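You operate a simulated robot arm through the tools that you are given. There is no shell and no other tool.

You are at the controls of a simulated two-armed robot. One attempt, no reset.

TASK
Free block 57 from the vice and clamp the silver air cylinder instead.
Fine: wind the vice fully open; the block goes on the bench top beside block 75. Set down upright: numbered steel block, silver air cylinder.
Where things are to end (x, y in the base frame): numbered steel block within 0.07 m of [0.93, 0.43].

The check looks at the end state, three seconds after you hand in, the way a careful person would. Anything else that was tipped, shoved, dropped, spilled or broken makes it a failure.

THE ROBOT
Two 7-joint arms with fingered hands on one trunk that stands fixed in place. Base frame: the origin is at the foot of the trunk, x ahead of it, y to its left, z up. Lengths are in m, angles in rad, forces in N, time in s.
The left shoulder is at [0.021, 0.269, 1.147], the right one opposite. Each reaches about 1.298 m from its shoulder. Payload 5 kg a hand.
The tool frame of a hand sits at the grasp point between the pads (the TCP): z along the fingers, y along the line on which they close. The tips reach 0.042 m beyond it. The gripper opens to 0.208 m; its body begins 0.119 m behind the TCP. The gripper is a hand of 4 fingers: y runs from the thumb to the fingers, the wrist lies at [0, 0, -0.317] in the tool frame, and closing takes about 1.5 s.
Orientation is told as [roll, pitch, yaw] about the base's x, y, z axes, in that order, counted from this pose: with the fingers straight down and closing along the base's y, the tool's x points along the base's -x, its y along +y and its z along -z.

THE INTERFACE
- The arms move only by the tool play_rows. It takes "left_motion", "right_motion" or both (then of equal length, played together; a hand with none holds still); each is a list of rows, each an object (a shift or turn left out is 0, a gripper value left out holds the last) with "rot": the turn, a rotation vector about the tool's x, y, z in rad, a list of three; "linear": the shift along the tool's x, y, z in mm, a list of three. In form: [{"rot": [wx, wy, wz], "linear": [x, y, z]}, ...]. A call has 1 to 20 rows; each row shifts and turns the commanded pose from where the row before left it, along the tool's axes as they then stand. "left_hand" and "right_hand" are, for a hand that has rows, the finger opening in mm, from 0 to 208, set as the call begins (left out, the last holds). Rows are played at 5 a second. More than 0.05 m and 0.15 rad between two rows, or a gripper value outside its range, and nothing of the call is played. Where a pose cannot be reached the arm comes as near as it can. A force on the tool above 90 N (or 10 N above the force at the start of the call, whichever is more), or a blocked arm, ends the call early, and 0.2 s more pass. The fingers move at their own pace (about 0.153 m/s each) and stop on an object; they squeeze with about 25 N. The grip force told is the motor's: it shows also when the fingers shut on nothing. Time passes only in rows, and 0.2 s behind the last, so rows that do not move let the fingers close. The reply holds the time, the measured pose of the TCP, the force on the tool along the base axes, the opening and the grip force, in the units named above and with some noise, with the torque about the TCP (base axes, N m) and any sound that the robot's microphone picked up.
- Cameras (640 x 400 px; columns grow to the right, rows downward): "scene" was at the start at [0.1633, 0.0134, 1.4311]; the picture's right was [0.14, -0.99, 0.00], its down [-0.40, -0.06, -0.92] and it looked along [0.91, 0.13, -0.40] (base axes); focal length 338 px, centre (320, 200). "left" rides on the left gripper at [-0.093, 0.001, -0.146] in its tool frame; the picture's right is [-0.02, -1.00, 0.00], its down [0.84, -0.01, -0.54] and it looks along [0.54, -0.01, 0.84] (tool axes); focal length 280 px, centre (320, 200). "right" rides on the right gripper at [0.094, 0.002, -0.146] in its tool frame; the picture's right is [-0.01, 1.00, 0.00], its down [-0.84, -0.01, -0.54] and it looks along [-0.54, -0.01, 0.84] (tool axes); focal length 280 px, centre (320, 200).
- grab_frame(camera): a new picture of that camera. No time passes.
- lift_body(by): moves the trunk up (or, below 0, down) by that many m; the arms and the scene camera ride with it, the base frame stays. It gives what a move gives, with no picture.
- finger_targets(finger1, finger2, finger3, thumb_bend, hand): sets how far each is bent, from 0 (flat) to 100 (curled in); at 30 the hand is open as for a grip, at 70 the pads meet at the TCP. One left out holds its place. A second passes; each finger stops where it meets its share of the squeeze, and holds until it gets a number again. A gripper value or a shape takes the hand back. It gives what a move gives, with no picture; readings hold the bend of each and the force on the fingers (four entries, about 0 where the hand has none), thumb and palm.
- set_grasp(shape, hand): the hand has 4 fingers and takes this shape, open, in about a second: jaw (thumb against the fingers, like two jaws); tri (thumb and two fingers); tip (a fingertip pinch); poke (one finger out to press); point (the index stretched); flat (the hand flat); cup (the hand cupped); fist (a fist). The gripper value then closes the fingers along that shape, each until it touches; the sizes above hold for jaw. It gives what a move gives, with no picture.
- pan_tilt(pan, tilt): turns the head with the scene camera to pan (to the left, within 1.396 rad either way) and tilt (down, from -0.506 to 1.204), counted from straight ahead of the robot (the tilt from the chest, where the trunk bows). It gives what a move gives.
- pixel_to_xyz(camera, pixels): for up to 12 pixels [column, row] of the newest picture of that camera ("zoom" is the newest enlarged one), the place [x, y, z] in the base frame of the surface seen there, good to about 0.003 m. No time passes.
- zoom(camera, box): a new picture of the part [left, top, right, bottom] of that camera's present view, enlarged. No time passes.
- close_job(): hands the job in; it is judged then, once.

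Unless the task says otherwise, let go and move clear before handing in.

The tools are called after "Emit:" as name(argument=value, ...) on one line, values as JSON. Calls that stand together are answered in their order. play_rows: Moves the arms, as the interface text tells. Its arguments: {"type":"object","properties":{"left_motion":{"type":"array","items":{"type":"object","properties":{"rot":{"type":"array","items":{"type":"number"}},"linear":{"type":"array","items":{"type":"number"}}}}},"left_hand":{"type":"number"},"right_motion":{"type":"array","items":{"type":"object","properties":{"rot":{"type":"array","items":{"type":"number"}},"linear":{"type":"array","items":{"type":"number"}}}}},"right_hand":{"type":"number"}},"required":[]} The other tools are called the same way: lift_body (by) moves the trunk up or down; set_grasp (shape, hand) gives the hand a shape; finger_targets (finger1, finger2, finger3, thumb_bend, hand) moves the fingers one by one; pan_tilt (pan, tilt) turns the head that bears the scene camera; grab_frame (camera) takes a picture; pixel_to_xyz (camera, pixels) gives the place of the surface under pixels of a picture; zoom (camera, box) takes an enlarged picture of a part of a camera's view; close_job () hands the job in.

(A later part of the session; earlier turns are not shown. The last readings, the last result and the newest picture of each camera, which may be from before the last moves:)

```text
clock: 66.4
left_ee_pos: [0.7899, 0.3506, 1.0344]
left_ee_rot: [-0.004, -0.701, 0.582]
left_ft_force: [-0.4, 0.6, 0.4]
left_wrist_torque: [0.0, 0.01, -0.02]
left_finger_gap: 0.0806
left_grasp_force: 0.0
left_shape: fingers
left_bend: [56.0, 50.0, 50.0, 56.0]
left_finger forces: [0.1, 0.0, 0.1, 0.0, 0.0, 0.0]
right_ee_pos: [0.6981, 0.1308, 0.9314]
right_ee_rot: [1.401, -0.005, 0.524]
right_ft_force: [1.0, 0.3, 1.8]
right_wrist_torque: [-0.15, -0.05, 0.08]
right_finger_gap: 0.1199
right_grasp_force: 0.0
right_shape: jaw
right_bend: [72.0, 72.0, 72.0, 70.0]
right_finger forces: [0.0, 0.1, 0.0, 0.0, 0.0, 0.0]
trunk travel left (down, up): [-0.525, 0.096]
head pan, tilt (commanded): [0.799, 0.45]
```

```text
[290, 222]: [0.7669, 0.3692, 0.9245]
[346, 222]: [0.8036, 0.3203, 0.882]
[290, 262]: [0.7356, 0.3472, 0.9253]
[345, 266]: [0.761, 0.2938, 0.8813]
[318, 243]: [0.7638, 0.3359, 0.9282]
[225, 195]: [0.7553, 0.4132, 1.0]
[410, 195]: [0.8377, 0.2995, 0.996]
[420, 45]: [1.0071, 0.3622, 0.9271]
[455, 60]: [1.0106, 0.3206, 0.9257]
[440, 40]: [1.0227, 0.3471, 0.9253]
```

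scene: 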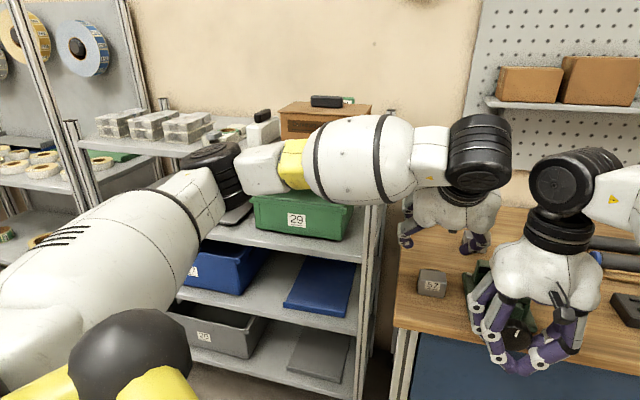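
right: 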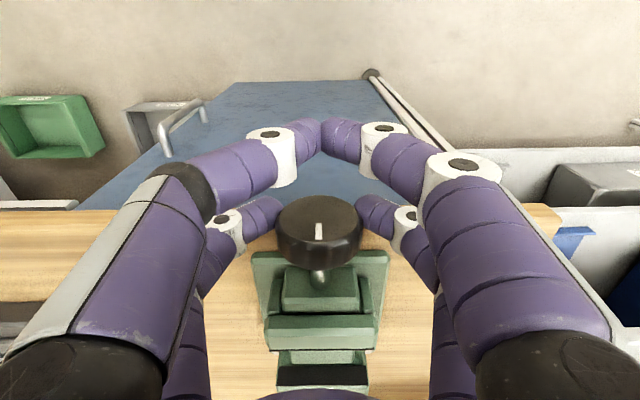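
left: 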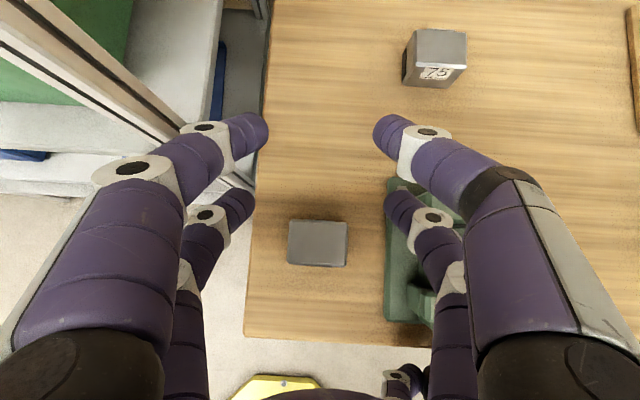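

The right hand is out of the way. The block's centre is at (0.765, 0.337), top z 0.927. I'll bring the pitched left hand over it and down so fingers 2 and 3 straddle it.

Emit:
play_rows(left_motion=[{"linear": [25.3, 2.1, -21.4]}, {"linear": [18.6, 0, 22.0]}, {"linear": [18.6, 0, 22.0]}, {"linear": [18.6, 0, 22.0]}, {}])

Emit:
grab_frame(camera="left")

Emit:
zoom(camera="scene", box=[380, 180, 540, 320])

```text
clock: 67.6
left_ee_pos: [0.7608, 0.3345, 0.9476]
left_ee_rot: [-0.005, -0.702, 0.584]
left_ft_force: [0.9, 0.4, 0.0]
left_wrist_torque: [-0.04, 0.02, 0.0]
left_finger_gap: 0.0807
left_grasp_force: 0.1
left_shape: fingers
left_bend: [56.0, 50.0, 50.0, 56.0]
left_finger forces: [0.1, 0.0, 0.0, 0.0, 0.1, 0.1]
right_ee_pos: [0.698, 0.1324, 0.9307]
right_ee_rot: [1.399, 0.0, 0.525]
right_ft_force: [0.1, 0.2, -0.7]
right_wrist_torque: [0.0, 0.0, 0.0]
right_finger_gap: 0.1199
right_grasp_force: 0.2
right_shape: jaw
right_bend: [72.0, 72.0, 72.0, 70.0]
right_finger forces: [0.0, 0.1, 0.1, 0.0, 0.1, 0.0]
trunk travel left (down, up): [-0.525, 0.096]
head pan, tilt (commanded): [0.799, 0.45]
```

```text
taken
```

left: 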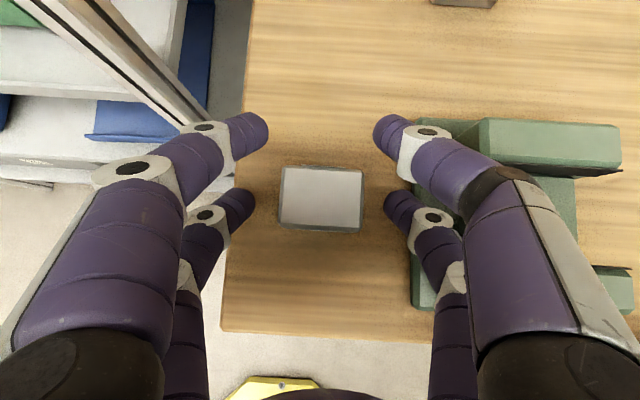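

```text
2.86 times, centred on (460, 250) of scene
```

zoom: 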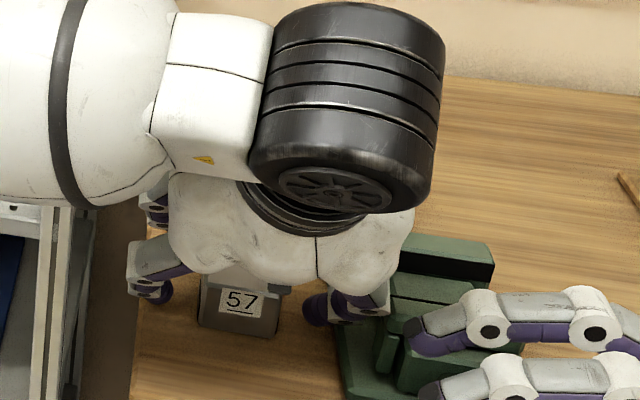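

The block (320, 198) lies midway between the near fingertips. I'll close fingers 2 and 3 on it.

Emit:
finger_targets(hand="left", finger2=85, finger3=85)

Emit:
grab_frame(camera="left")

```text
clock: 68.6
left_ee_pos: [0.7591, 0.3347, 0.9484]
left_ee_rot: [-0.003, -0.701, 0.585]
left_ft_force: [0.3, -0.1, 0.2]
left_wrist_torque: [0.03, 0.05, 0.01]
left_finger_gap: 0.0806
left_grasp_force: 7.9
left_shape: fingers
left_bend: [56.0, 59.0, 59.0, 56.0]
left_finger forces: [0.0, 7.6, 7.4, 0.0, 0.0, 0.0]
right_ee_pos: [0.6975, 0.1324, 0.9294]
right_ee_rot: [1.398, -0.001, 0.526]
right_ft_force: [0.1, 0.2, 0.1]
right_wrist_torque: [0.04, -0.05, 0.04]
right_finger_gap: 0.1198
right_grasp_force: 0.0
right_shape: jaw
right_bend: [72.0, 72.0, 72.0, 70.0]
right_finger forces: [0.0, 0.0, 0.0, 0.0, 0.1, 0.1]
trunk travel left (down, up): [-0.525, 0.096]
head pan, tilt (commanded): [0.799, 0.45]
```

```text
taken
```

left: 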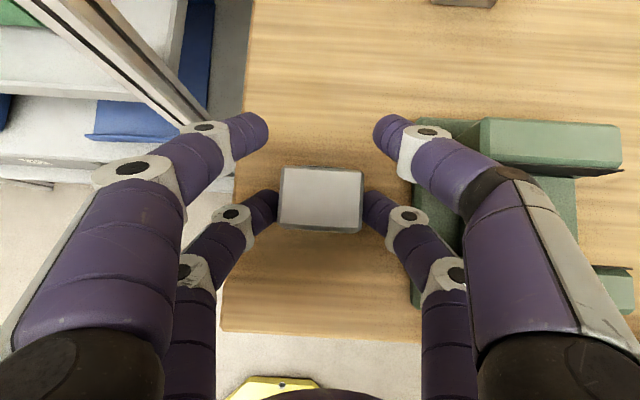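

The block is held again (7.5 N each). I'll lift it 30 mm and carry it to above the target.

Emit:
play_rows(left_motion=[{"linear": [-9.7, 0, -11.4]}, {"linear": [-9.7, 0, -11.4]}, {"linear": [-34.7, -3.7, 29.4]}, {"linear": [-34.7, -3.7, 29.4]}, {"linear": [-34.7, -3.7, 29.4]}, {"linear": [-34.7, -3.7, 29.4]}, {}])

Emit:
grab_frame(camera="left")

Emit:
grab_frame(camera="scene")

```text
clock: 70.2
left_ee_pos: [0.9216, 0.4223, 0.979]
left_ee_rot: [-0.002, -0.702, 0.584]
left_ft_force: [-0.2, -0.4, -2.8]
left_wrist_torque: [-0.01, 0.0, 0.03]
left_finger_gap: 0.0806
left_grasp_force: 7.3
left_shape: fingers
left_bend: [56.0, 59.0, 59.0, 56.0]
left_finger forces: [0.0, 7.5, 7.5, 0.0, 0.0, 0.0]
right_ee_pos: [0.6976, 0.1317, 0.9297]
right_ee_rot: [1.398, -0.002, 0.525]
right_ft_force: [0.7, 0.2, -0.5]
right_wrist_torque: [0.02, 0.04, 0.02]
right_finger_gap: 0.1199
right_grasp_force: 0.0
right_shape: jaw
right_bend: [72.0, 72.0, 72.0, 70.0]
right_finger forces: [0.0, 0.0, 0.1, 0.0, 0.0, 0.0]
trunk travel left (down, up): [-0.525, 0.096]
head pan, tilt (commanded): [0.799, 0.45]
```

```text
taken
```

left: 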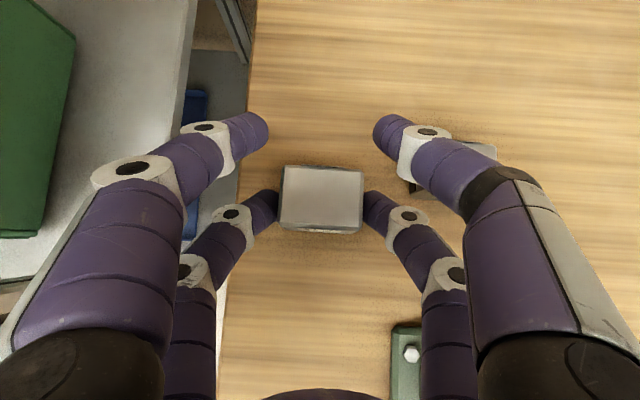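

```text
taken
```

scene: 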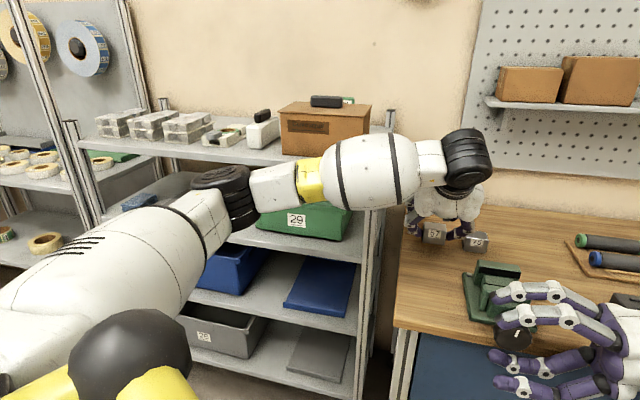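

No contact this time. Block 75 shows partly behind the thumb at (470, 150); I'll check the thumb's height over it before lowering.

Emit:
pixel_to_xyz(camera="left", pixels=[[385, 125], [400, 130], [425, 132], [450, 155], [470, 175], [480, 150], [492, 150], [415, 185], [285, 175], [360, 175], [320, 200], [408, 190]])

```text
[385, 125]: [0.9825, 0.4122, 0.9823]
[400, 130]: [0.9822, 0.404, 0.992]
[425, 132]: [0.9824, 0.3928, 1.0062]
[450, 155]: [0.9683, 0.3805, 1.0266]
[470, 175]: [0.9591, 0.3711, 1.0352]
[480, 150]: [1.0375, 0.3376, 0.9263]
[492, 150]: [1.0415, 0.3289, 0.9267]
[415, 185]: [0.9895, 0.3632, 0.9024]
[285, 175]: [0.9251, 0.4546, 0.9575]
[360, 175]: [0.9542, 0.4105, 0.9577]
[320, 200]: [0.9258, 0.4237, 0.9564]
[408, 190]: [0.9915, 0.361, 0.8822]
```

The thumb clears block 75 sideways. I'll lower 27 mm and then creep down, watching the vertical force.

Emit:
play_rows(left_motion=[{"linear": [8.7, 0, 10.3]}, {"linear": [8.7, 0, 10.3]}, {}])

Emit:
play_rows(left_motion=[{"linear": [0.65, 0, 0.76]}, {"linear": [0.65, 0, 0.76]}, {"linear": [0.65, 0, 0.76]}, {}])

Emit:
zoom(camera="scene", box=[380, 180, 520, 290])

```text
clock: 71.0
left_ee_pos: [0.9216, 0.4219, 0.9513]
left_ee_rot: [-0.002, -0.703, 0.585]
left_ft_force: [0.8, -0.5, -2.5]
left_wrist_torque: [0.0, 0.03, -0.01]
left_finger_gap: 0.0809
left_grasp_force: 7.6
left_shape: fingers
left_bend: [56.0, 59.0, 59.0, 56.0]
left_finger forces: [0.0, 7.5, 7.5, 0.0, 0.0, 0.1]
right_ee_pos: [0.6975, 0.1311, 0.9294]
right_ee_rot: [1.398, -0.002, 0.524]
right_ft_force: [0.1, -0.8, 0.3]
right_wrist_torque: [-0.03, -0.03, 0.01]
right_finger_gap: 0.1199
right_grasp_force: 0.0
right_shape: jaw
right_bend: [72.0, 72.0, 72.0, 70.0]
right_finger forces: [0.0, 0.0, 0.0, 0.0, 0.0, 0.1]
trunk travel left (down, up): [-0.525, 0.096]
head pan, tilt (commanded): [0.799, 0.45]
```

```text
clock: 72.0
left_ee_pos: [0.9199, 0.4217, 0.9485]
left_ee_rot: [-0.004, -0.705, 0.585]
left_ft_force: [0.5, -1.0, -2.3]
left_wrist_torque: [0.01, 0.0, -0.02]
left_finger_gap: 0.0805
left_grasp_force: 7.5
left_shape: fingers
left_bend: [56.0, 59.0, 59.0, 56.0]
left_finger forces: [0.0, 7.5, 7.6, 0.0, 0.0, 0.0]
right_ee_pos: [0.698, 0.1317, 0.9298]
right_ee_rot: [1.397, -0.001, 0.526]
right_ft_force: [0.5, 0.4, -0.1]
right_wrist_torque: [0.02, 0.01, 0.02]
right_finger_gap: 0.1199
right_grasp_force: 0.0
right_shape: jaw
right_bend: [72.0, 72.0, 72.0, 70.0]
right_finger forces: [0.0, 0.1, 0.1, 0.0, 0.1, 0.0]
trunk travel left (down, up): [-0.525, 0.096]
head pan, tilt (commanded): [0.799, 0.45]
```

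```text
3.64 times, centred on (450, 235) of scene
```

zoom: 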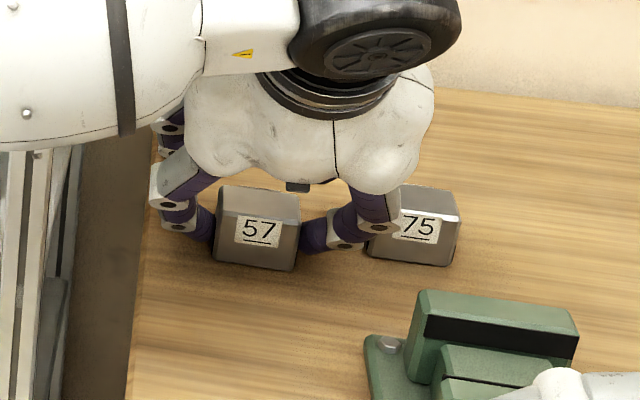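

Emit:
play_rows(left_motion=[{"linear": [0.5, 0, 0.57]}, {"linear": [0.5, 0, 0.57]}, {}])

```text
clock: 72.8
left_ee_pos: [0.9213, 0.4218, 0.9491]
left_ee_rot: [-0.005, -0.704, 0.586]
left_ft_force: [1.8, 1.0, 4.5]
left_wrist_torque: [0.07, -0.04, -0.02]
left_finger_gap: 0.0805
left_grasp_force: 8.3
left_shape: fingers
left_bend: [56.0, 59.0, 59.0, 56.0]
left_finger forces: [0.0, 8.4, 8.0, 0.0, 0.0, 0.1]
right_ee_pos: [0.6981, 0.1318, 0.9307]
right_ee_rot: [1.398, -0.004, 0.526]
right_ft_force: [-0.8, -0.9, -0.8]
right_wrist_torque: [0.03, -0.01, 0.01]
right_finger_gap: 0.1198
right_grasp_force: 0.1
right_shape: jaw
right_bend: [72.0, 72.0, 72.0, 70.0]
right_finger forces: [0.0, 0.0, 0.0, 0.0, 0.0, 0.0]
trunk travel left (down, up): [-0.525, 0.096]
head pan, tilt (commanded): [0.799, 0.45]
```

The vertical force turned from −2.3 to +4.5 N, so the block stands on the bench. I'll open fingers 2 and 3 and check it.

Emit:
finger_targets(hand="left", finger2=53, finger3=53)

Emit:
grab_frame(camera="left")

Emit:
zoom(camera="scene", box=[380, 180, 520, 290])

```text
clock: 73.8
left_ee_pos: [0.9211, 0.4221, 0.9466]
left_ee_rot: [-0.003, -0.704, 0.586]
left_ft_force: [-0.6, 0.7, 0.4]
left_wrist_torque: [-0.02, 0.0, 0.0]
left_finger_gap: 0.0805
left_grasp_force: 0.1
left_shape: fingers
left_bend: [56.0, 53.0, 53.0, 56.0]
left_finger forces: [0.0, 0.0, 0.1, 0.0, 0.0, 0.0]
right_ee_pos: [0.6988, 0.1314, 0.9294]
right_ee_rot: [1.396, -0.001, 0.526]
right_ft_force: [0.5, -0.3, -0.4]
right_wrist_torque: [-0.03, -0.01, 0.01]
right_finger_gap: 0.1202
right_grasp_force: 0.0
right_shape: jaw
right_bend: [72.0, 72.0, 72.0, 70.0]
right_finger forces: [0.0, 0.1, 0.0, 0.1, 0.1, 0.0]
trunk travel left (down, up): [-0.525, 0.096]
head pan, tilt (commanded): [0.799, 0.45]
```

```text
taken
```

left: 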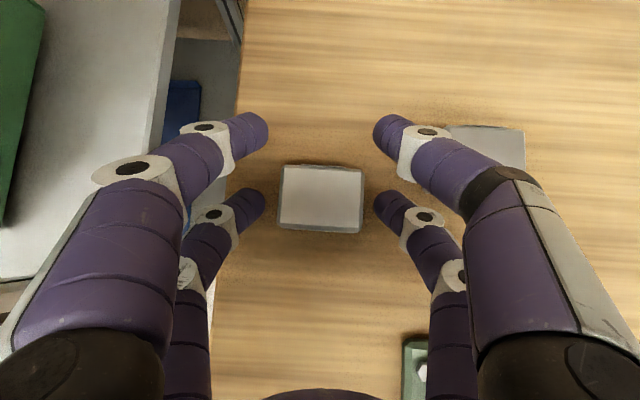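

```text
3.64 times, centred on (450, 235) of scene
```

zoom: 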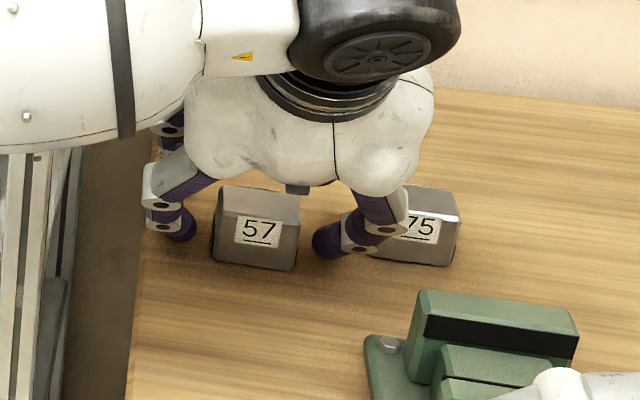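

Block 57 stands free and upright next to block 75. I'll lift the left hand straight up, then back toward the robot and to the left, out of the way.

Emit:
play_rows(left_motion=[{"linear": [-13, 0, -15.3]}, {"linear": [-13, 0, -15.3]}, {"linear": [-13, 0, -15.3]}, {"linear": [-19.4, 0, -22.9]}, {"linear": [30.5, 0, -25.8]}, {"linear": [30.5, 0, -25.8]}, {"linear": [30.5, 0, -25.8]}, {"linear": [30.5, 0, -25.8]}, {"linear": [30.5, 0, -25.8]}, {"linear": [0, 40, 0]}, {"linear": [0, 40, 0]}, {"linear": [0, 40, 0]}, {"linear": [-19.4, 0, -22.9]}, {"linear": [-19.4, 0, -22.9]}])

Emit:
pan_tilt(pan=0.25, tilt=0.55)

Emit:
grab_frame(camera="scene")

```text
clock: 76.8
left_ee_pos: [0.688, 0.4123, 1.0985]
left_ee_rot: [-0.004, -0.701, 0.585]
left_ft_force: [0.1, -1.1, -0.7]
left_wrist_torque: [0.02, -0.03, 0.01]
left_finger_gap: 0.0808
left_grasp_force: 0.0
left_shape: fingers
left_bend: [56.0, 53.0, 53.0, 56.0]
left_finger forces: [0.0, 0.0, 0.1, 0.1, 0.1, 0.0]
right_ee_pos: [0.6975, 0.1312, 0.9286]
right_ee_rot: [1.398, -0.004, 0.525]
right_ft_force: [-0.5, 0.0, 0.4]
right_wrist_torque: [0.01, -0.03, -0.02]
right_finger_gap: 0.1196
right_grasp_force: 0.0
right_shape: jaw
right_bend: [72.0, 72.0, 72.0, 70.0]
right_finger forces: [0.0, 0.0, 0.0, 0.0, 0.0, 0.1]
trunk travel left (down, up): [-0.525, 0.096]
head pan, tilt (commanded): [0.799, 0.45]
```

```text
clock: 77.8
left_ee_pos: [0.6874, 0.4121, 1.0967]
left_ee_rot: [-0.003, -0.703, 0.584]
left_ft_force: [-0.2, -0.1, -0.3]
left_wrist_torque: [0.02, 0.0, 0.01]
left_finger_gap: 0.0809
left_grasp_force: 0.1
left_shape: fingers
left_bend: [56.0, 53.0, 53.0, 56.0]
left_finger forces: [0.0, 0.0, 0.0, 0.0, 0.0, 0.1]
right_ee_pos: [0.6991, 0.132, 0.9287]
right_ee_rot: [1.397, -0.002, 0.525]
right_ft_force: [-0.6, 1.1, 1.9]
right_wrist_torque: [-0.01, 0.02, 0.01]
right_finger_gap: 0.1198
right_grasp_force: 0.1
right_shape: jaw
right_bend: [72.0, 72.0, 72.0, 70.0]
right_finger forces: [0.0, 0.0, 0.0, 0.0, 0.1, 0.0]
trunk travel left (down, up): [-0.525, 0.096]
head pan, tilt (commanded): [0.25, 0.55]
```

```text
taken
```

scene: 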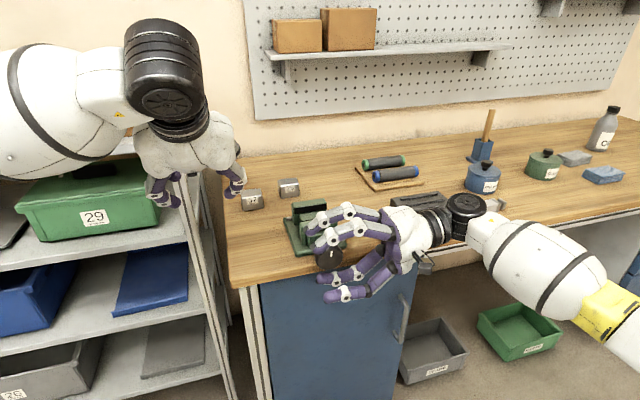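

Both blocks stand at (252, 200) and (289, 188), and the left hand is clear. Now I'll check where the knob is after the jaw's travel, from the right camera.

Emit:
grab_frame(camera="right")

Emit:
zoom(camera="scene", box=[260, 180, 360, 280])

Emit:
pixel_to_xyz(camera="right", pixels=[[315, 225], [300, 225], [330, 240], [315, 262], [318, 285], [300, 330], [350, 330], [320, 310], [235, 210], [410, 210], [240, 222], [405, 222]])

```text
taken
```

right: 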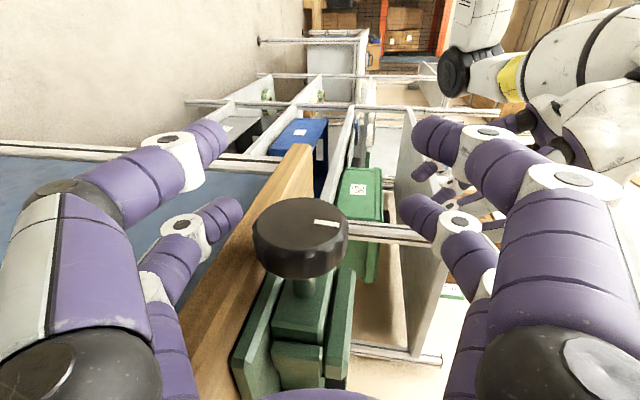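

```text
4.00 times, centred on (310, 230) of scene
```

zoom: 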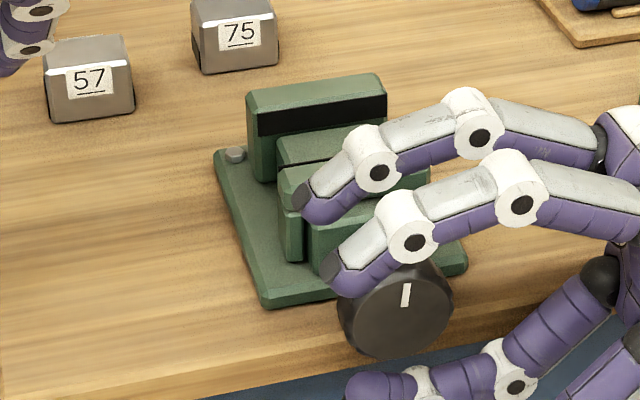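

```text
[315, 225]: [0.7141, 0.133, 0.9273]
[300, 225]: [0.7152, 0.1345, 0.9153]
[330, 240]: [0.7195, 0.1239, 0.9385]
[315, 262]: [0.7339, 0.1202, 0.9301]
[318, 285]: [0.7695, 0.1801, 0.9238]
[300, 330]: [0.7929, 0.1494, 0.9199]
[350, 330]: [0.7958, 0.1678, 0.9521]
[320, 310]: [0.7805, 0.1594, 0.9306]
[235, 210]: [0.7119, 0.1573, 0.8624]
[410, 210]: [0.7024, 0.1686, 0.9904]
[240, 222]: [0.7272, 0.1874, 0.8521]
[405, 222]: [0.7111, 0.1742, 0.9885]
```

The knob hasn't shifted along its axis (face still s ≈ 0.686), only the jaw travels. I'll re-centre the right hand on the knob axis, and move the left hand a bit further left at the same time.

Emit:
play_rows(right_motion=[{"linear": [0, -5, 1]}, {"linear": [0, -5, 1]}, {}], left_motion=[{"linear": [0, 40, 0]}, {"linear": [0, 40, 0]}, {"linear": [0, 40, 0]}])

Emit:
play_rows(right_hand=0, right_motion=[{}, {}, {}, {}, {}, {"rot": [0.14, 0, 0]}, {"rot": [0.14, 0, 0]}, {"rot": [0.14, 0, 0]}, {"rot": [0.14, 0, 0]}, {"rot": [0.14, 0, 0]}, {"rot": [0.14, 0, 0]}, {"rot": [0.14, 0, 0]}, {"rot": [0.14, 0, 0]}, {"rot": [0.14, 0, 0]}, {"rot": [0.14, 0, 0]}])

Emit:
grab_frame(camera="right")

Emit:
grab_frame(camera="scene")

```text
clock: 78.6
left_ee_pos: [0.6216, 0.5131, 1.0955]
left_ee_rot: [-0.003, -0.705, 0.584]
left_ft_force: [-0.5, 0.3, -0.7]
left_wrist_torque: [-0.01, 0.01, -0.04]
left_finger_gap: 0.0808
left_grasp_force: 0.0
left_shape: fingers
left_bend: [56.0, 53.0, 53.0, 56.0]
left_finger forces: [0.0, 0.0, 0.0, 0.0, 0.0, 0.0]
right_ee_pos: [0.6971, 0.1327, 0.9193]
right_ee_rot: [1.399, -0.004, 0.528]
right_ft_force: [0.0, 0.7, 0.5]
right_wrist_torque: [-0.15, -0.04, 0.05]
right_finger_gap: 0.1196
right_grasp_force: 0.0
right_shape: jaw
right_bend: [72.0, 72.0, 72.0, 70.0]
right_finger forces: [0.0, 0.0, 0.1, 0.0, 0.0, 0.0]
trunk travel left (down, up): [-0.525, 0.096]
head pan, tilt (commanded): [0.25, 0.55]
```

```text
clock: 81.8
left_ee_pos: [0.6231, 0.5138, 1.0953]
left_ee_rot: [-0.003, -0.702, 0.584]
left_ft_force: [0.0, -0.4, 0.3]
left_wrist_torque: [-0.02, -0.01, -0.02]
left_finger_gap: 0.0808
left_grasp_force: 0.1
left_shape: fingers
left_bend: [56.0, 53.0, 53.0, 56.0]
left_finger forces: [0.0, 0.0, 0.0, 0.1, 0.0, 0.0]
right_ee_pos: [0.699, 0.1323, 0.9187]
right_ee_rot: [-0.003, -0.002, 0.525]
right_ft_force: [-13.0, 17.4, -38.6]
right_wrist_torque: [0.28, 1.56, 0.66]
right_finger_gap: 0.0
right_grasp_force: 25.1
right_shape: jaw
right_bend: [70.0, 71.0, 71.0, 70.0]
right_finger forces: [0.0, 26.9, 27.4, 0.0, 0.0, 0.0]
trunk travel left (down, up): [-0.525, 0.096]
head pan, tilt (commanded): [0.25, 0.55]
```

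```text
taken
```

right: 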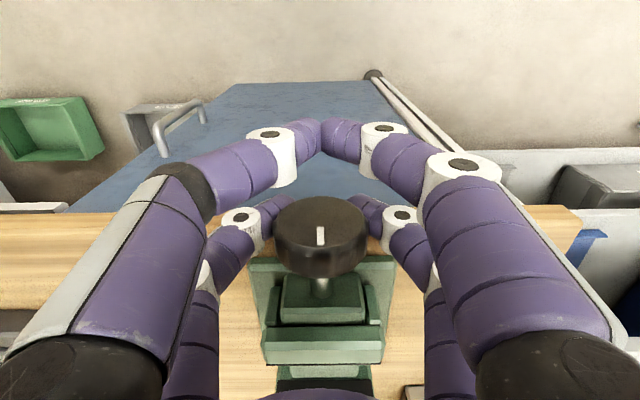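

```text
taken
```

scene: 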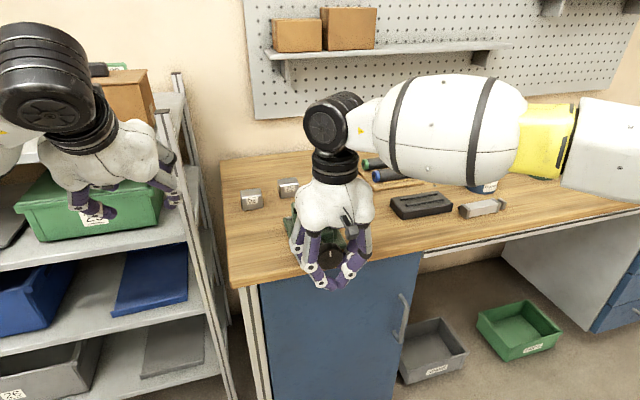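

The marker stayed at the top of the knob, (320, 235), so the fingers slipped this time — the screw may have reached its end stop. I'll measure the jaw opening.

Emit:
zoom(camera="right", box=[230, 240, 410, 400])

Emit:
pixel_to_xyz(camera="right", pixels=[[320, 350], [320, 360], [320, 364], [320, 370], [320, 376], [320, 384], [290, 372], [350, 372], [320, 388], [275, 350], [375, 350], [320, 330]])

```text
2.50 times, centred on (320, 320) of right
```

zoom: 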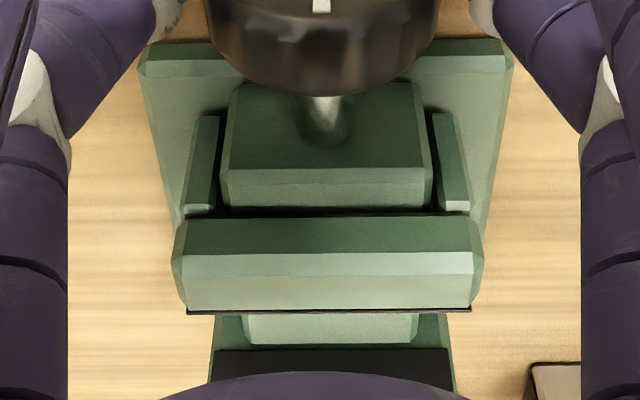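

```text
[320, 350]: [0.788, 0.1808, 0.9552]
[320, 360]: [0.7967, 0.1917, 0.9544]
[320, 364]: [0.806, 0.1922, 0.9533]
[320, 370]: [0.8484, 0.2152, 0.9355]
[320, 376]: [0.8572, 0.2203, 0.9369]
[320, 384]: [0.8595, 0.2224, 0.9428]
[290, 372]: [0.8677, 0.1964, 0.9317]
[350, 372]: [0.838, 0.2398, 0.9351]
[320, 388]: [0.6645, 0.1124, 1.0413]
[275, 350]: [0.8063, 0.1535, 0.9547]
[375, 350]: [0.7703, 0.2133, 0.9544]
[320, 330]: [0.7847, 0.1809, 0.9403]
```

There is a bed at z ≈ 0.9355 between the jaws, and the jaw's inner edge has moved from s 0.811 to about 0.794. I'll check how much shaft is left between knob and jaw carriage.

Emit:
pixel_to_xyz(camera="right", pixels=[[320, 281], [320, 285], [320, 290], [320, 294], [320, 298], [320, 303], [280, 290], [360, 290], [320, 310], [260, 262], [378, 262], [320, 318]])

```text
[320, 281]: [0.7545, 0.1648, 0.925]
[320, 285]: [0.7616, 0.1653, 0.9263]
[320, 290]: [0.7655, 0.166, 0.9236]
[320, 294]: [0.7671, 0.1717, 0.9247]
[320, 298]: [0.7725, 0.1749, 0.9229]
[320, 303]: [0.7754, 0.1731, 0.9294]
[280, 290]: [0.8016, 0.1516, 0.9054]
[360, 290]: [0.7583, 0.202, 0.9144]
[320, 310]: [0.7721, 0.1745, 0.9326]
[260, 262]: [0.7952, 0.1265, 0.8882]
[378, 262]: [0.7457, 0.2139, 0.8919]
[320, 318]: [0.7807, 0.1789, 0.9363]
```

The readings are ambiguous, so I'll release the knob and raise the right hand to get a clear view of the whole vice.

Emit:
play_rows(right_hand=120, right_motion=[{}, {}, {"linear": [0, 0, -40]}, {"linear": [0, 0, -40]}, {"linear": [0, 0, -40]}, {"linear": [0, 0, -40]}])

Emit:
grab_frame(camera="right")

Emit:
zoom(camera="right", box=[260, 90, 380, 280])

Emit:
zoom(camera="scene", box=[260, 180, 360, 280])

```text
clock: 83.2
left_ee_pos: [0.6218, 0.5129, 1.0953]
left_ee_rot: [-0.006, -0.704, 0.586]
left_ft_force: [-0.6, -0.1, -0.1]
left_wrist_torque: [0.0, -0.06, 0.01]
left_finger_gap: 0.0809
left_grasp_force: 0.1
left_shape: fingers
left_bend: [56.0, 53.0, 53.0, 56.0]
left_finger forces: [0.0, 0.0, 0.1, 0.0, 0.0, 0.1]
right_ee_pos: [0.6963, 0.1336, 1.0776]
right_ee_rot: [0.0, -0.001, 0.526]
right_ft_force: [-1.4, -0.3, 0.1]
right_wrist_torque: [-0.06, -0.08, -0.04]
right_finger_gap: 0.1194
right_grasp_force: 0.1
right_shape: jaw
right_bend: [72.0, 72.0, 72.0, 70.0]
right_finger forces: [0.0, 0.0, 0.1, 0.0, 0.0, 0.0]
trunk travel left (down, up): [-0.525, 0.096]
head pan, tilt (commanded): [0.25, 0.55]
```

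```text
taken
```

right: 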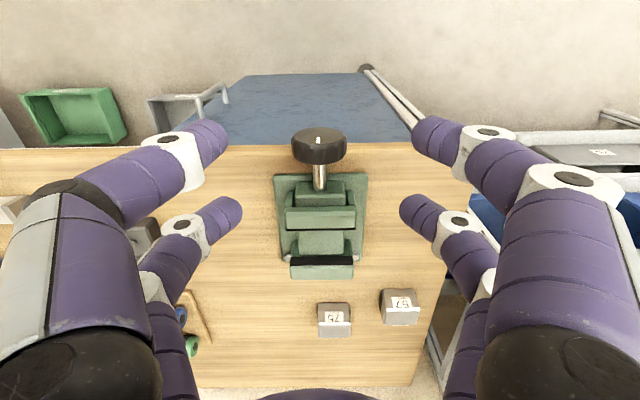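

```text
2.11 times, centred on (320, 185) of right
```

zoom: 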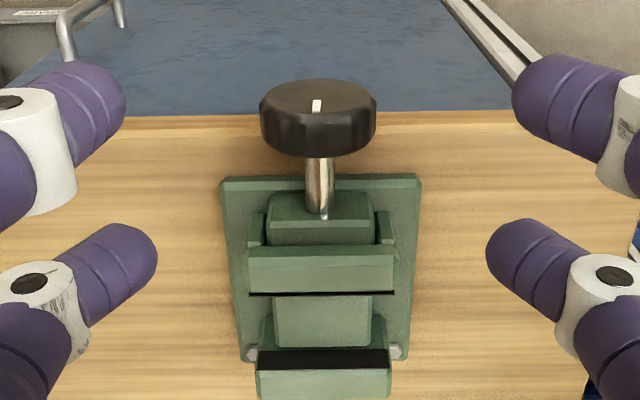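

```text
4.00 times, centred on (310, 230) of scene
```

zoom: 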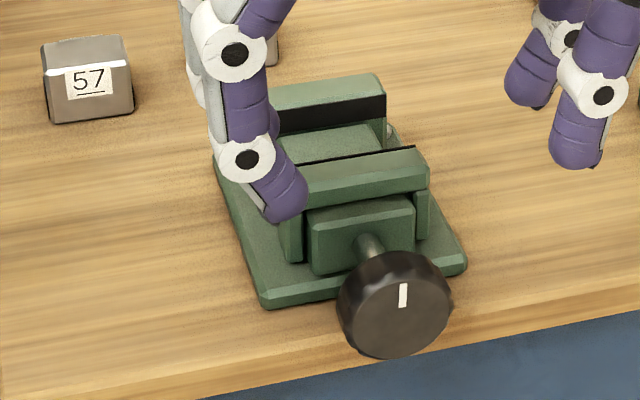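

Emit:
pixel_to_xyz(camera="right", pixels=[[320, 225], [320, 228], [320, 212], [320, 233], [320, 245], [320, 253], [300, 258], [340, 258], [320, 268], [293, 240], [350, 240], [320, 192]])

Emit:
zoom(camera="right", box=[275, 170, 365, 285])

```text
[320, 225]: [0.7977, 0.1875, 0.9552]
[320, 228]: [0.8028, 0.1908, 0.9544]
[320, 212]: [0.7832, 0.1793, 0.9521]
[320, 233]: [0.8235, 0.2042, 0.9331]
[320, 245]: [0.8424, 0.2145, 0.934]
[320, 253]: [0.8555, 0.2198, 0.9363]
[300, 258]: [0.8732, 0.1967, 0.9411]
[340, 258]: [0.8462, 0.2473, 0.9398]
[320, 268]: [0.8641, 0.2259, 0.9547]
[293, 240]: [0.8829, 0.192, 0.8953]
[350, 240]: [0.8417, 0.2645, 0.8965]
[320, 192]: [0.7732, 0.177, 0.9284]
```

```text
3.48 times, centred on (320, 228) of right
```

zoom: 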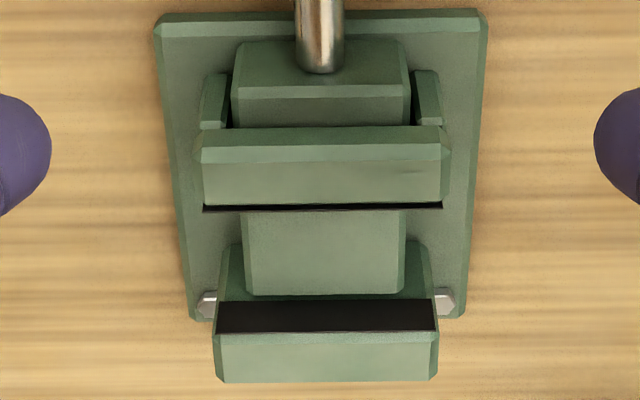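

The gap is now about 0.063 m (from 0.046), and the knob would not go further with a full grip, so the screw is at its end — the vice is fully open. Next is the cylinder: I'll raise the right hand, pitch it 40° and move it above the cylinder for a look.

Emit:
play_rows(right_hand=160, right_motion=[{"linear": [0, 0, -40]}, {"linear": [0, 0, -40], "rot": [0, 0, -0.0255]}, {"rot": [0, -0.14, 0]}, {"rot": [0, -0.14, 0]}, {"rot": [0, -0.14, 0]}, {"rot": [0, -0.14, 0]}, {"rot": [0, -0.14, 0]}, {"linear": [-8.3, -43.6, 7.0]}, {"linear": [-8.3, -43.6, 7.0]}, {"linear": [-8.3, -43.6, 7.0]}, {"linear": [-8.3, -43.6, 7.0]}, {"linear": [-8.3, -43.6, 7.0]}, {"linear": [-8.3, -43.6, 7.0]}, {"linear": [-8.3, -43.6, 7.0]}, {"linear": [-8.3, -43.6, 7.0]}, {"linear": [-8.3, -43.6, 7.0]}, {"linear": [-8.3, -43.6, 7.0]}, {"linear": [-8.3, -43.6, 7.0]}])

Emit:
grab_frame(camera="right")

Emit:
grab_frame(camera="scene")

```text
clock: 87.0
left_ee_pos: [0.6225, 0.5127, 1.0955]
left_ee_rot: [-0.003, -0.704, 0.581]
left_ft_force: [0.4, -1.2, -0.8]
left_wrist_torque: [0.02, 0.01, -0.01]
left_finger_gap: 0.0811
left_grasp_force: 0.0
left_shape: fingers
left_bend: [56.0, 53.0, 53.0, 56.0]
left_finger forces: [0.1, 0.1, 0.0, 0.1, 0.0, 0.0]
right_ee_pos: [1.0508, -0.215, 1.16]
right_ee_rot: [-0.001, -0.702, 0.553]
right_ft_force: [0.6, 0.4, 0.8]
right_wrist_torque: [-0.01, 0.03, 0.0]
right_finger_gap: 0.1598
right_grasp_force: 0.1
right_shape: jaw
right_bend: [26.0, 26.0, 26.0, 51.0]
right_finger forces: [0.0, 0.1, 0.0, 0.0, 0.0, 0.1]
trunk travel left (down, up): [-0.525, 0.096]
head pan, tilt (commanded): [0.25, 0.55]
```

```text
taken
```

right: 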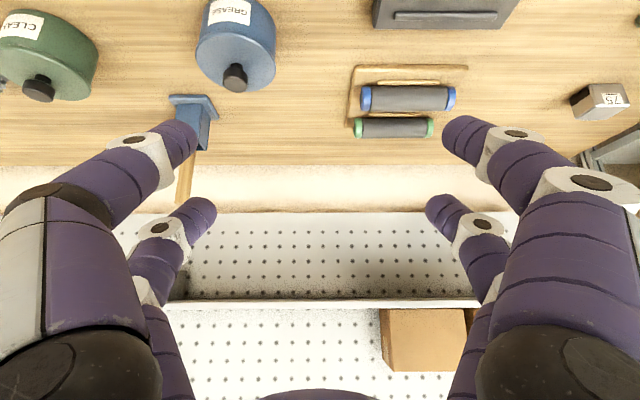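

```text
taken
```

scene: 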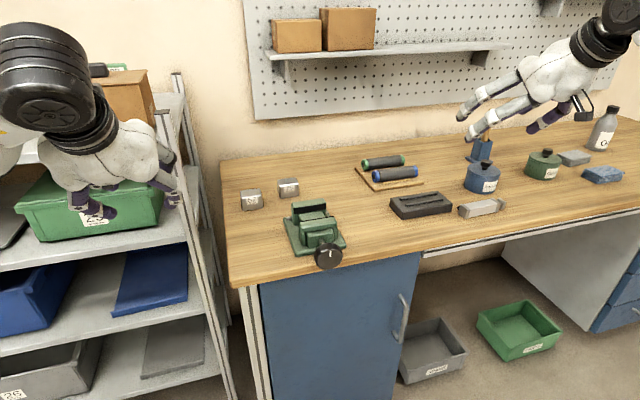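

The scene view is clear now: the cylinder is at (483, 208) with the grease can behind it. I'll zoom in and measure it and the open vice.

Emit:
zoom(camera="scene", box=[440, 160, 530, 230])

Emit:
pixel_to_xyz(camera="zoom", pixels=[[150, 320], [170, 290], [250, 285], [330, 265], [400, 235], [430, 265], [250, 310], [340, 290], [140, 340], [180, 340], [420, 290], [445, 250]])

Emit:
zoom(camera="scene", box=[270, 180, 370, 280])

```text
5.71 times, centred on (485, 195) of scene
```

zoom: 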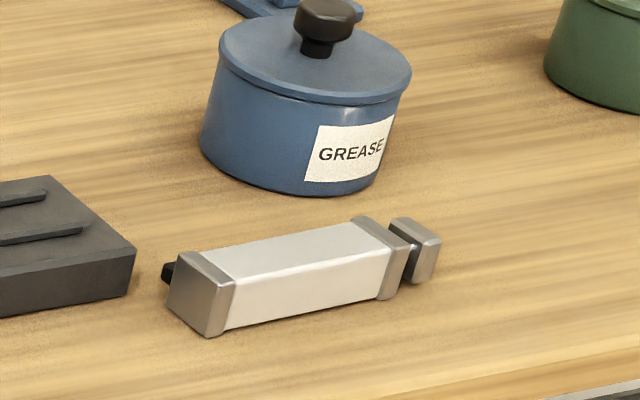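

```text
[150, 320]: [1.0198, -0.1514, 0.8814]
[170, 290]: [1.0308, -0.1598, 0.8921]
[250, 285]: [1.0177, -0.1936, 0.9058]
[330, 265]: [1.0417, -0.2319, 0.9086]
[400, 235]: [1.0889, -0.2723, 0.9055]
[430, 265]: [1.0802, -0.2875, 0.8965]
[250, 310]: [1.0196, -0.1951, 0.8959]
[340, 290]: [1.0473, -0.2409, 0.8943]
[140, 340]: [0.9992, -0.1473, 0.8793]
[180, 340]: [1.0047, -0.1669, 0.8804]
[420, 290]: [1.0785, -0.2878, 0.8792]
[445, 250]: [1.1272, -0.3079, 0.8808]
```

```text
4.00 times, centred on (320, 230) of scene
```

zoom: 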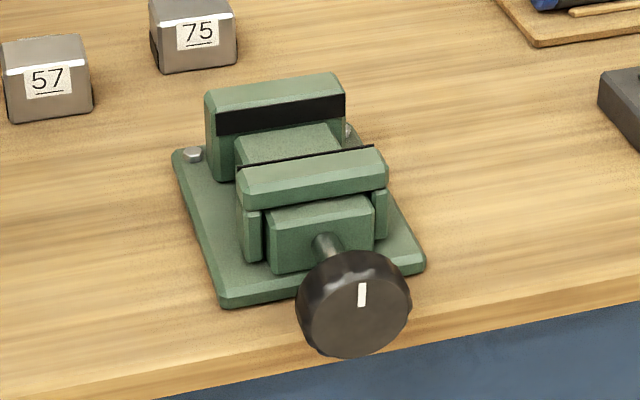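

The cylinder has square end caps, a black port on its left end and a small block on the rod at its right end. I'll measure the ends closely for an end-to-end pinch, since the fingers won't fit between jaws and body.

Emit:
zoom(camera="scene", box=[455, 188, 515, 226])

Emit:
pixel_to_xyz(camera="zoom", pixels=[[95, 190], [100, 215], [85, 195], [110, 160], [200, 270], [120, 260], [470, 165], [480, 150], [440, 140], [465, 190], [420, 130], [160, 180]])

Emit:
pixel_to_xyz(camera="zoom", pixels=[[130, 200], [160, 230], [180, 200], [250, 160], [330, 135], [390, 130], [380, 200], [260, 230], [320, 200], [450, 150], [445, 200], [410, 160]])

```text
10.53 times, centred on (485, 207) of scene
```

zoom: 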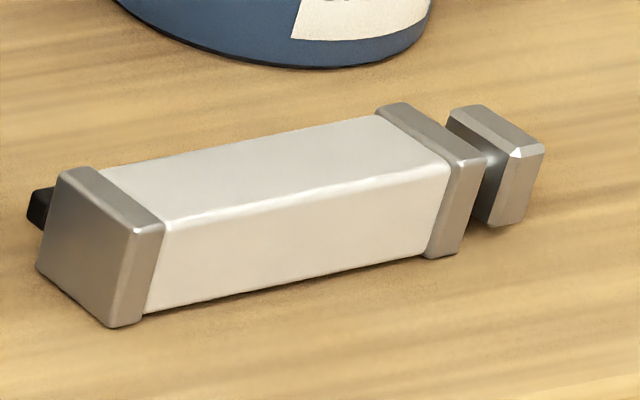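

```text
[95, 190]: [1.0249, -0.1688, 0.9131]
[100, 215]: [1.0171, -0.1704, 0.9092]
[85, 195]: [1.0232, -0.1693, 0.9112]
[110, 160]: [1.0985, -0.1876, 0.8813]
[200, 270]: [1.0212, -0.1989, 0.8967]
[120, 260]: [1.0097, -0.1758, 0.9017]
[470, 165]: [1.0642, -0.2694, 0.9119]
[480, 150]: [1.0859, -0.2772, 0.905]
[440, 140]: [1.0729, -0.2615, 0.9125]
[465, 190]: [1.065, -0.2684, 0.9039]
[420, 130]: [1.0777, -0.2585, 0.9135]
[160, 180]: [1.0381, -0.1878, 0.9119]
```

```text
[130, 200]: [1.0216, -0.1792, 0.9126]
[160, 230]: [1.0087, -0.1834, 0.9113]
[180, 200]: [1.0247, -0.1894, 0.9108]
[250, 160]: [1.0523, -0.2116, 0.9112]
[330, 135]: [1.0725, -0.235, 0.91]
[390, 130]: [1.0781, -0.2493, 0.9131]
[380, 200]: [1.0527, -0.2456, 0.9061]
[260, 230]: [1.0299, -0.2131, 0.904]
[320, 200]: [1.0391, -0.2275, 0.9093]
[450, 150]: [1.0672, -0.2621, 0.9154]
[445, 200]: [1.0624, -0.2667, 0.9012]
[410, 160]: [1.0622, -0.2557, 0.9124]
```

I'll also measure the grease can behind the cylinder, to keep the other finger pair clear of it.

Emit:
zoom(camera="scene", box=[440, 140, 540, 226])

Emit:
pixel_to_xyz(camera="zoom", pixels=[[230, 205], [250, 240], [280, 262], [330, 262], [300, 230], [350, 200], [300, 160], [295, 130], [230, 160], [380, 170], [310, 110], [365, 250]])

```text
4.65 times, centred on (490, 183) of scene
```

zoom: 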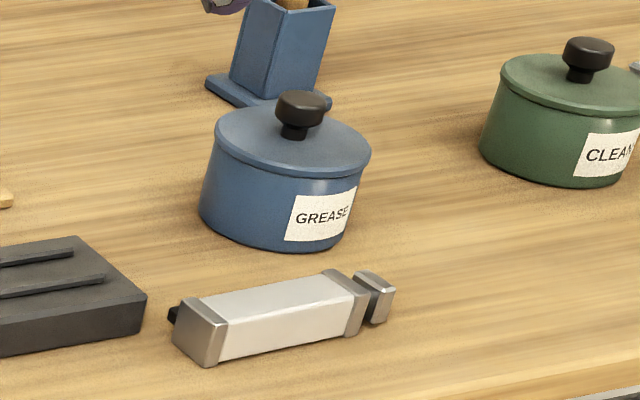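

```text
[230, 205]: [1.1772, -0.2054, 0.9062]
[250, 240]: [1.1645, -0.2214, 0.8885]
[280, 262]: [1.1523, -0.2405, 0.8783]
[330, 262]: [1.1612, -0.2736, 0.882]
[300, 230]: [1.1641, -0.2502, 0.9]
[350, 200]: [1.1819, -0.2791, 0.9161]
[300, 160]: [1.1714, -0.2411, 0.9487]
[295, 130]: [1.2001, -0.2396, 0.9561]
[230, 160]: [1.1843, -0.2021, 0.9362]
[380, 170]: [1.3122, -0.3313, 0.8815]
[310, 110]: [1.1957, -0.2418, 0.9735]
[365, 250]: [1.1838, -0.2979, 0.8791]
```

Emit:
pixel_to_xyz(camera="zoom", pixels=[[140, 295], [143, 310], [135, 325], [100, 265], [120, 290], [80, 240], [155, 320], [60, 330], [390, 300], [385, 285], [375, 310], [365, 275]])

```text
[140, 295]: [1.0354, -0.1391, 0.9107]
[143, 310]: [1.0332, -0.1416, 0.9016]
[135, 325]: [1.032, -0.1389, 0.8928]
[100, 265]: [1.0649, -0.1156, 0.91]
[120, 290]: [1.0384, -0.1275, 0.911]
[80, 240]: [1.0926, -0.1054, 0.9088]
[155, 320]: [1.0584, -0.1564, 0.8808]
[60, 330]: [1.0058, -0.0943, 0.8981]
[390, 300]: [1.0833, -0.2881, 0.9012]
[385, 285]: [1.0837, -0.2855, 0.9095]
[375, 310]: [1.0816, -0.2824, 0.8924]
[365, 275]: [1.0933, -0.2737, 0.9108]
```

The black box's corner is at (s 0.824, l −0.639), so finger 1 passes just in front of it, and the can is further back. I'll narrow the far pair, open the near pair to about 165 mm, and lower toward the cylinder.

Emit:
finger_targets(hand="right", finger1=38, finger2=67, finger3=67, thumb_bend=38)

Emit:
play_rows(right_motion=[{"linear": [27.5, -3.5, 29.2]}, {"linear": [27.5, -3.5, 29.2]}, {"linear": [27.5, -3.5, 29.2]}, {"linear": [27.3, -3.6, 29.1]}, {}])

Emit:
grab_frame(camera="scene")

Emit:
zoom(camera="scene", box=[420, 110, 560, 240])

Emit:
grab_frame(camera="right")

```text
clock: 88.0
left_ee_pos: [0.6234, 0.5131, 1.0958]
left_ee_rot: [-0.002, -0.701, 0.586]
left_ft_force: [-0.4, -0.1, 0.4]
left_wrist_torque: [0.01, 0.0, 0.01]
left_finger_gap: 0.0811
left_grasp_force: 0.0
left_shape: fingers
left_bend: [56.0, 53.0, 53.0, 56.0]
left_finger forces: [0.1, 0.0, 0.0, 0.1, 0.0, 0.0]
right_ee_pos: [1.0491, -0.2157, 1.1615]
right_ee_rot: [-0.002, -0.701, 0.551]
right_ft_force: [0.1, 0.5, 0.6]
right_wrist_torque: [-0.01, -0.05, 0.02]
right_finger_gap: 0.177
right_grasp_force: 0.1
right_shape: fingers
right_bend: [38.0, 67.0, 67.0, 38.0]
right_finger forces: [0.1, 0.0, 0.1, 0.0, 0.0, 0.1]
trunk travel left (down, up): [-0.525, 0.096]
head pan, tilt (commanded): [0.25, 0.55]
```

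```text
clock: 89.2
left_ee_pos: [0.6216, 0.5133, 1.0955]
left_ee_rot: [-0.005, -0.704, 0.587]
left_ft_force: [-0.3, -0.5, 0.5]
left_wrist_torque: [-0.01, -0.04, -0.03]
left_finger_gap: 0.0812
left_grasp_force: 0.1
left_shape: fingers
left_bend: [56.0, 53.0, 53.0, 56.0]
left_finger forces: [0.0, 0.0, 0.0, 0.0, 0.0, 0.0]
right_ee_pos: [1.0495, -0.2304, 1.0013]
right_ee_rot: [-0.001, -0.701, 0.553]
right_ft_force: [-1.0, 0.4, -0.3]
right_wrist_torque: [-0.03, 0.01, -0.03]
right_finger_gap: 0.1773
right_grasp_force: 0.1
right_shape: fingers
right_bend: [38.0, 67.0, 67.0, 38.0]
right_finger forces: [0.0, 0.0, 0.0, 0.1, 0.0, 0.0]
trunk travel left (down, up): [-0.525, 0.096]
head pan, tilt (commanded): [0.25, 0.55]
```

```text
taken
```

scene: 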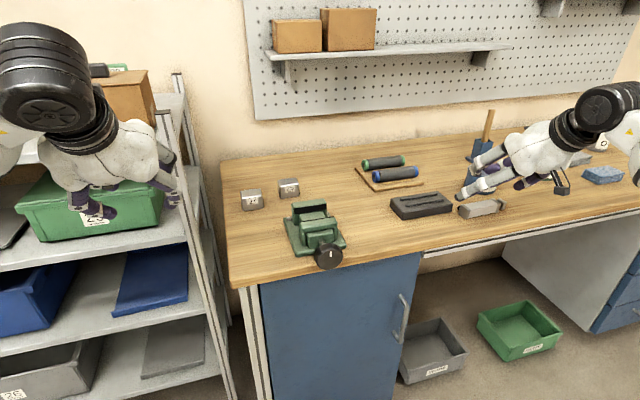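

```text
3.08 times, centred on (490, 175) of scene
```

zoom: 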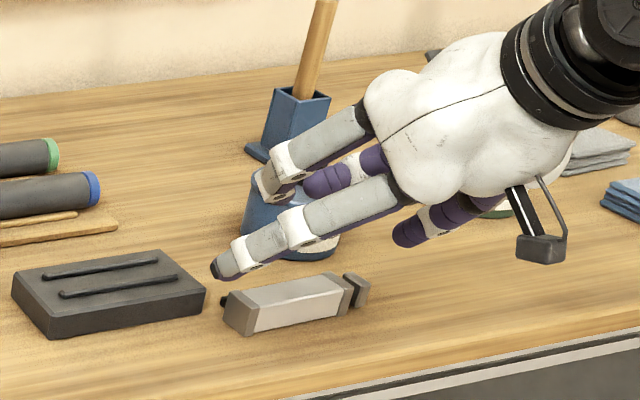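

```text
taken
```

right: 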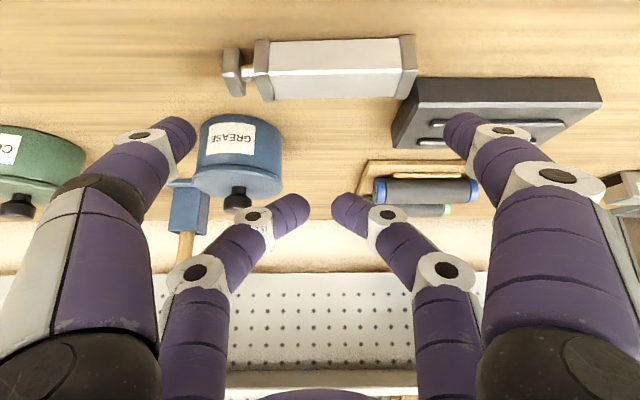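

The right camera shows the cylinder (325, 70) centred between the near fingers' tips. I'll measure the tips and the cylinder's ends from here.

Emit:
pixel_to_xyz(camera="right", pixels=[[185, 125], [192, 140], [455, 120], [448, 135], [228, 65], [412, 60], [412, 85], [235, 90], [340, 55], [340, 85], [262, 75], [320, 45]])

Emit:
zoom(camera="right", box=[210, 20, 440, 120])

```text
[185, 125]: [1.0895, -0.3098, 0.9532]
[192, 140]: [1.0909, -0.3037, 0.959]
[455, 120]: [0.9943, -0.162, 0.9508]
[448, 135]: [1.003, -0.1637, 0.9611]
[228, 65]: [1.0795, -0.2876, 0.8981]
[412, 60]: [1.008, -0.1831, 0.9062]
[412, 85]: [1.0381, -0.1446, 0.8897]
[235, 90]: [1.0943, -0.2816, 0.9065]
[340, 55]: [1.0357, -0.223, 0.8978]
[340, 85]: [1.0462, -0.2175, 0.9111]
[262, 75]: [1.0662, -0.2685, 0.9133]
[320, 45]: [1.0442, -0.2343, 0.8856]
```

```text
2.78 times, centred on (325, 70) of right
```

zoom: 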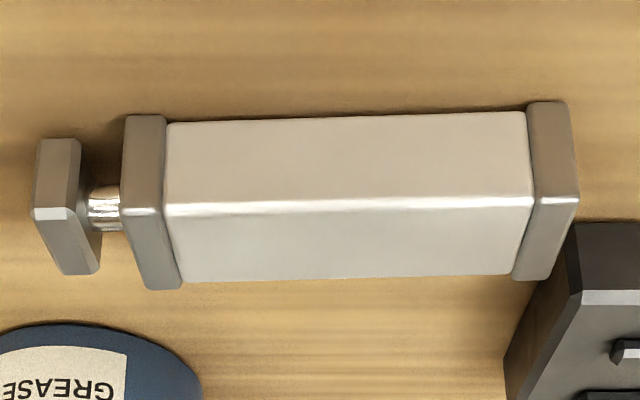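

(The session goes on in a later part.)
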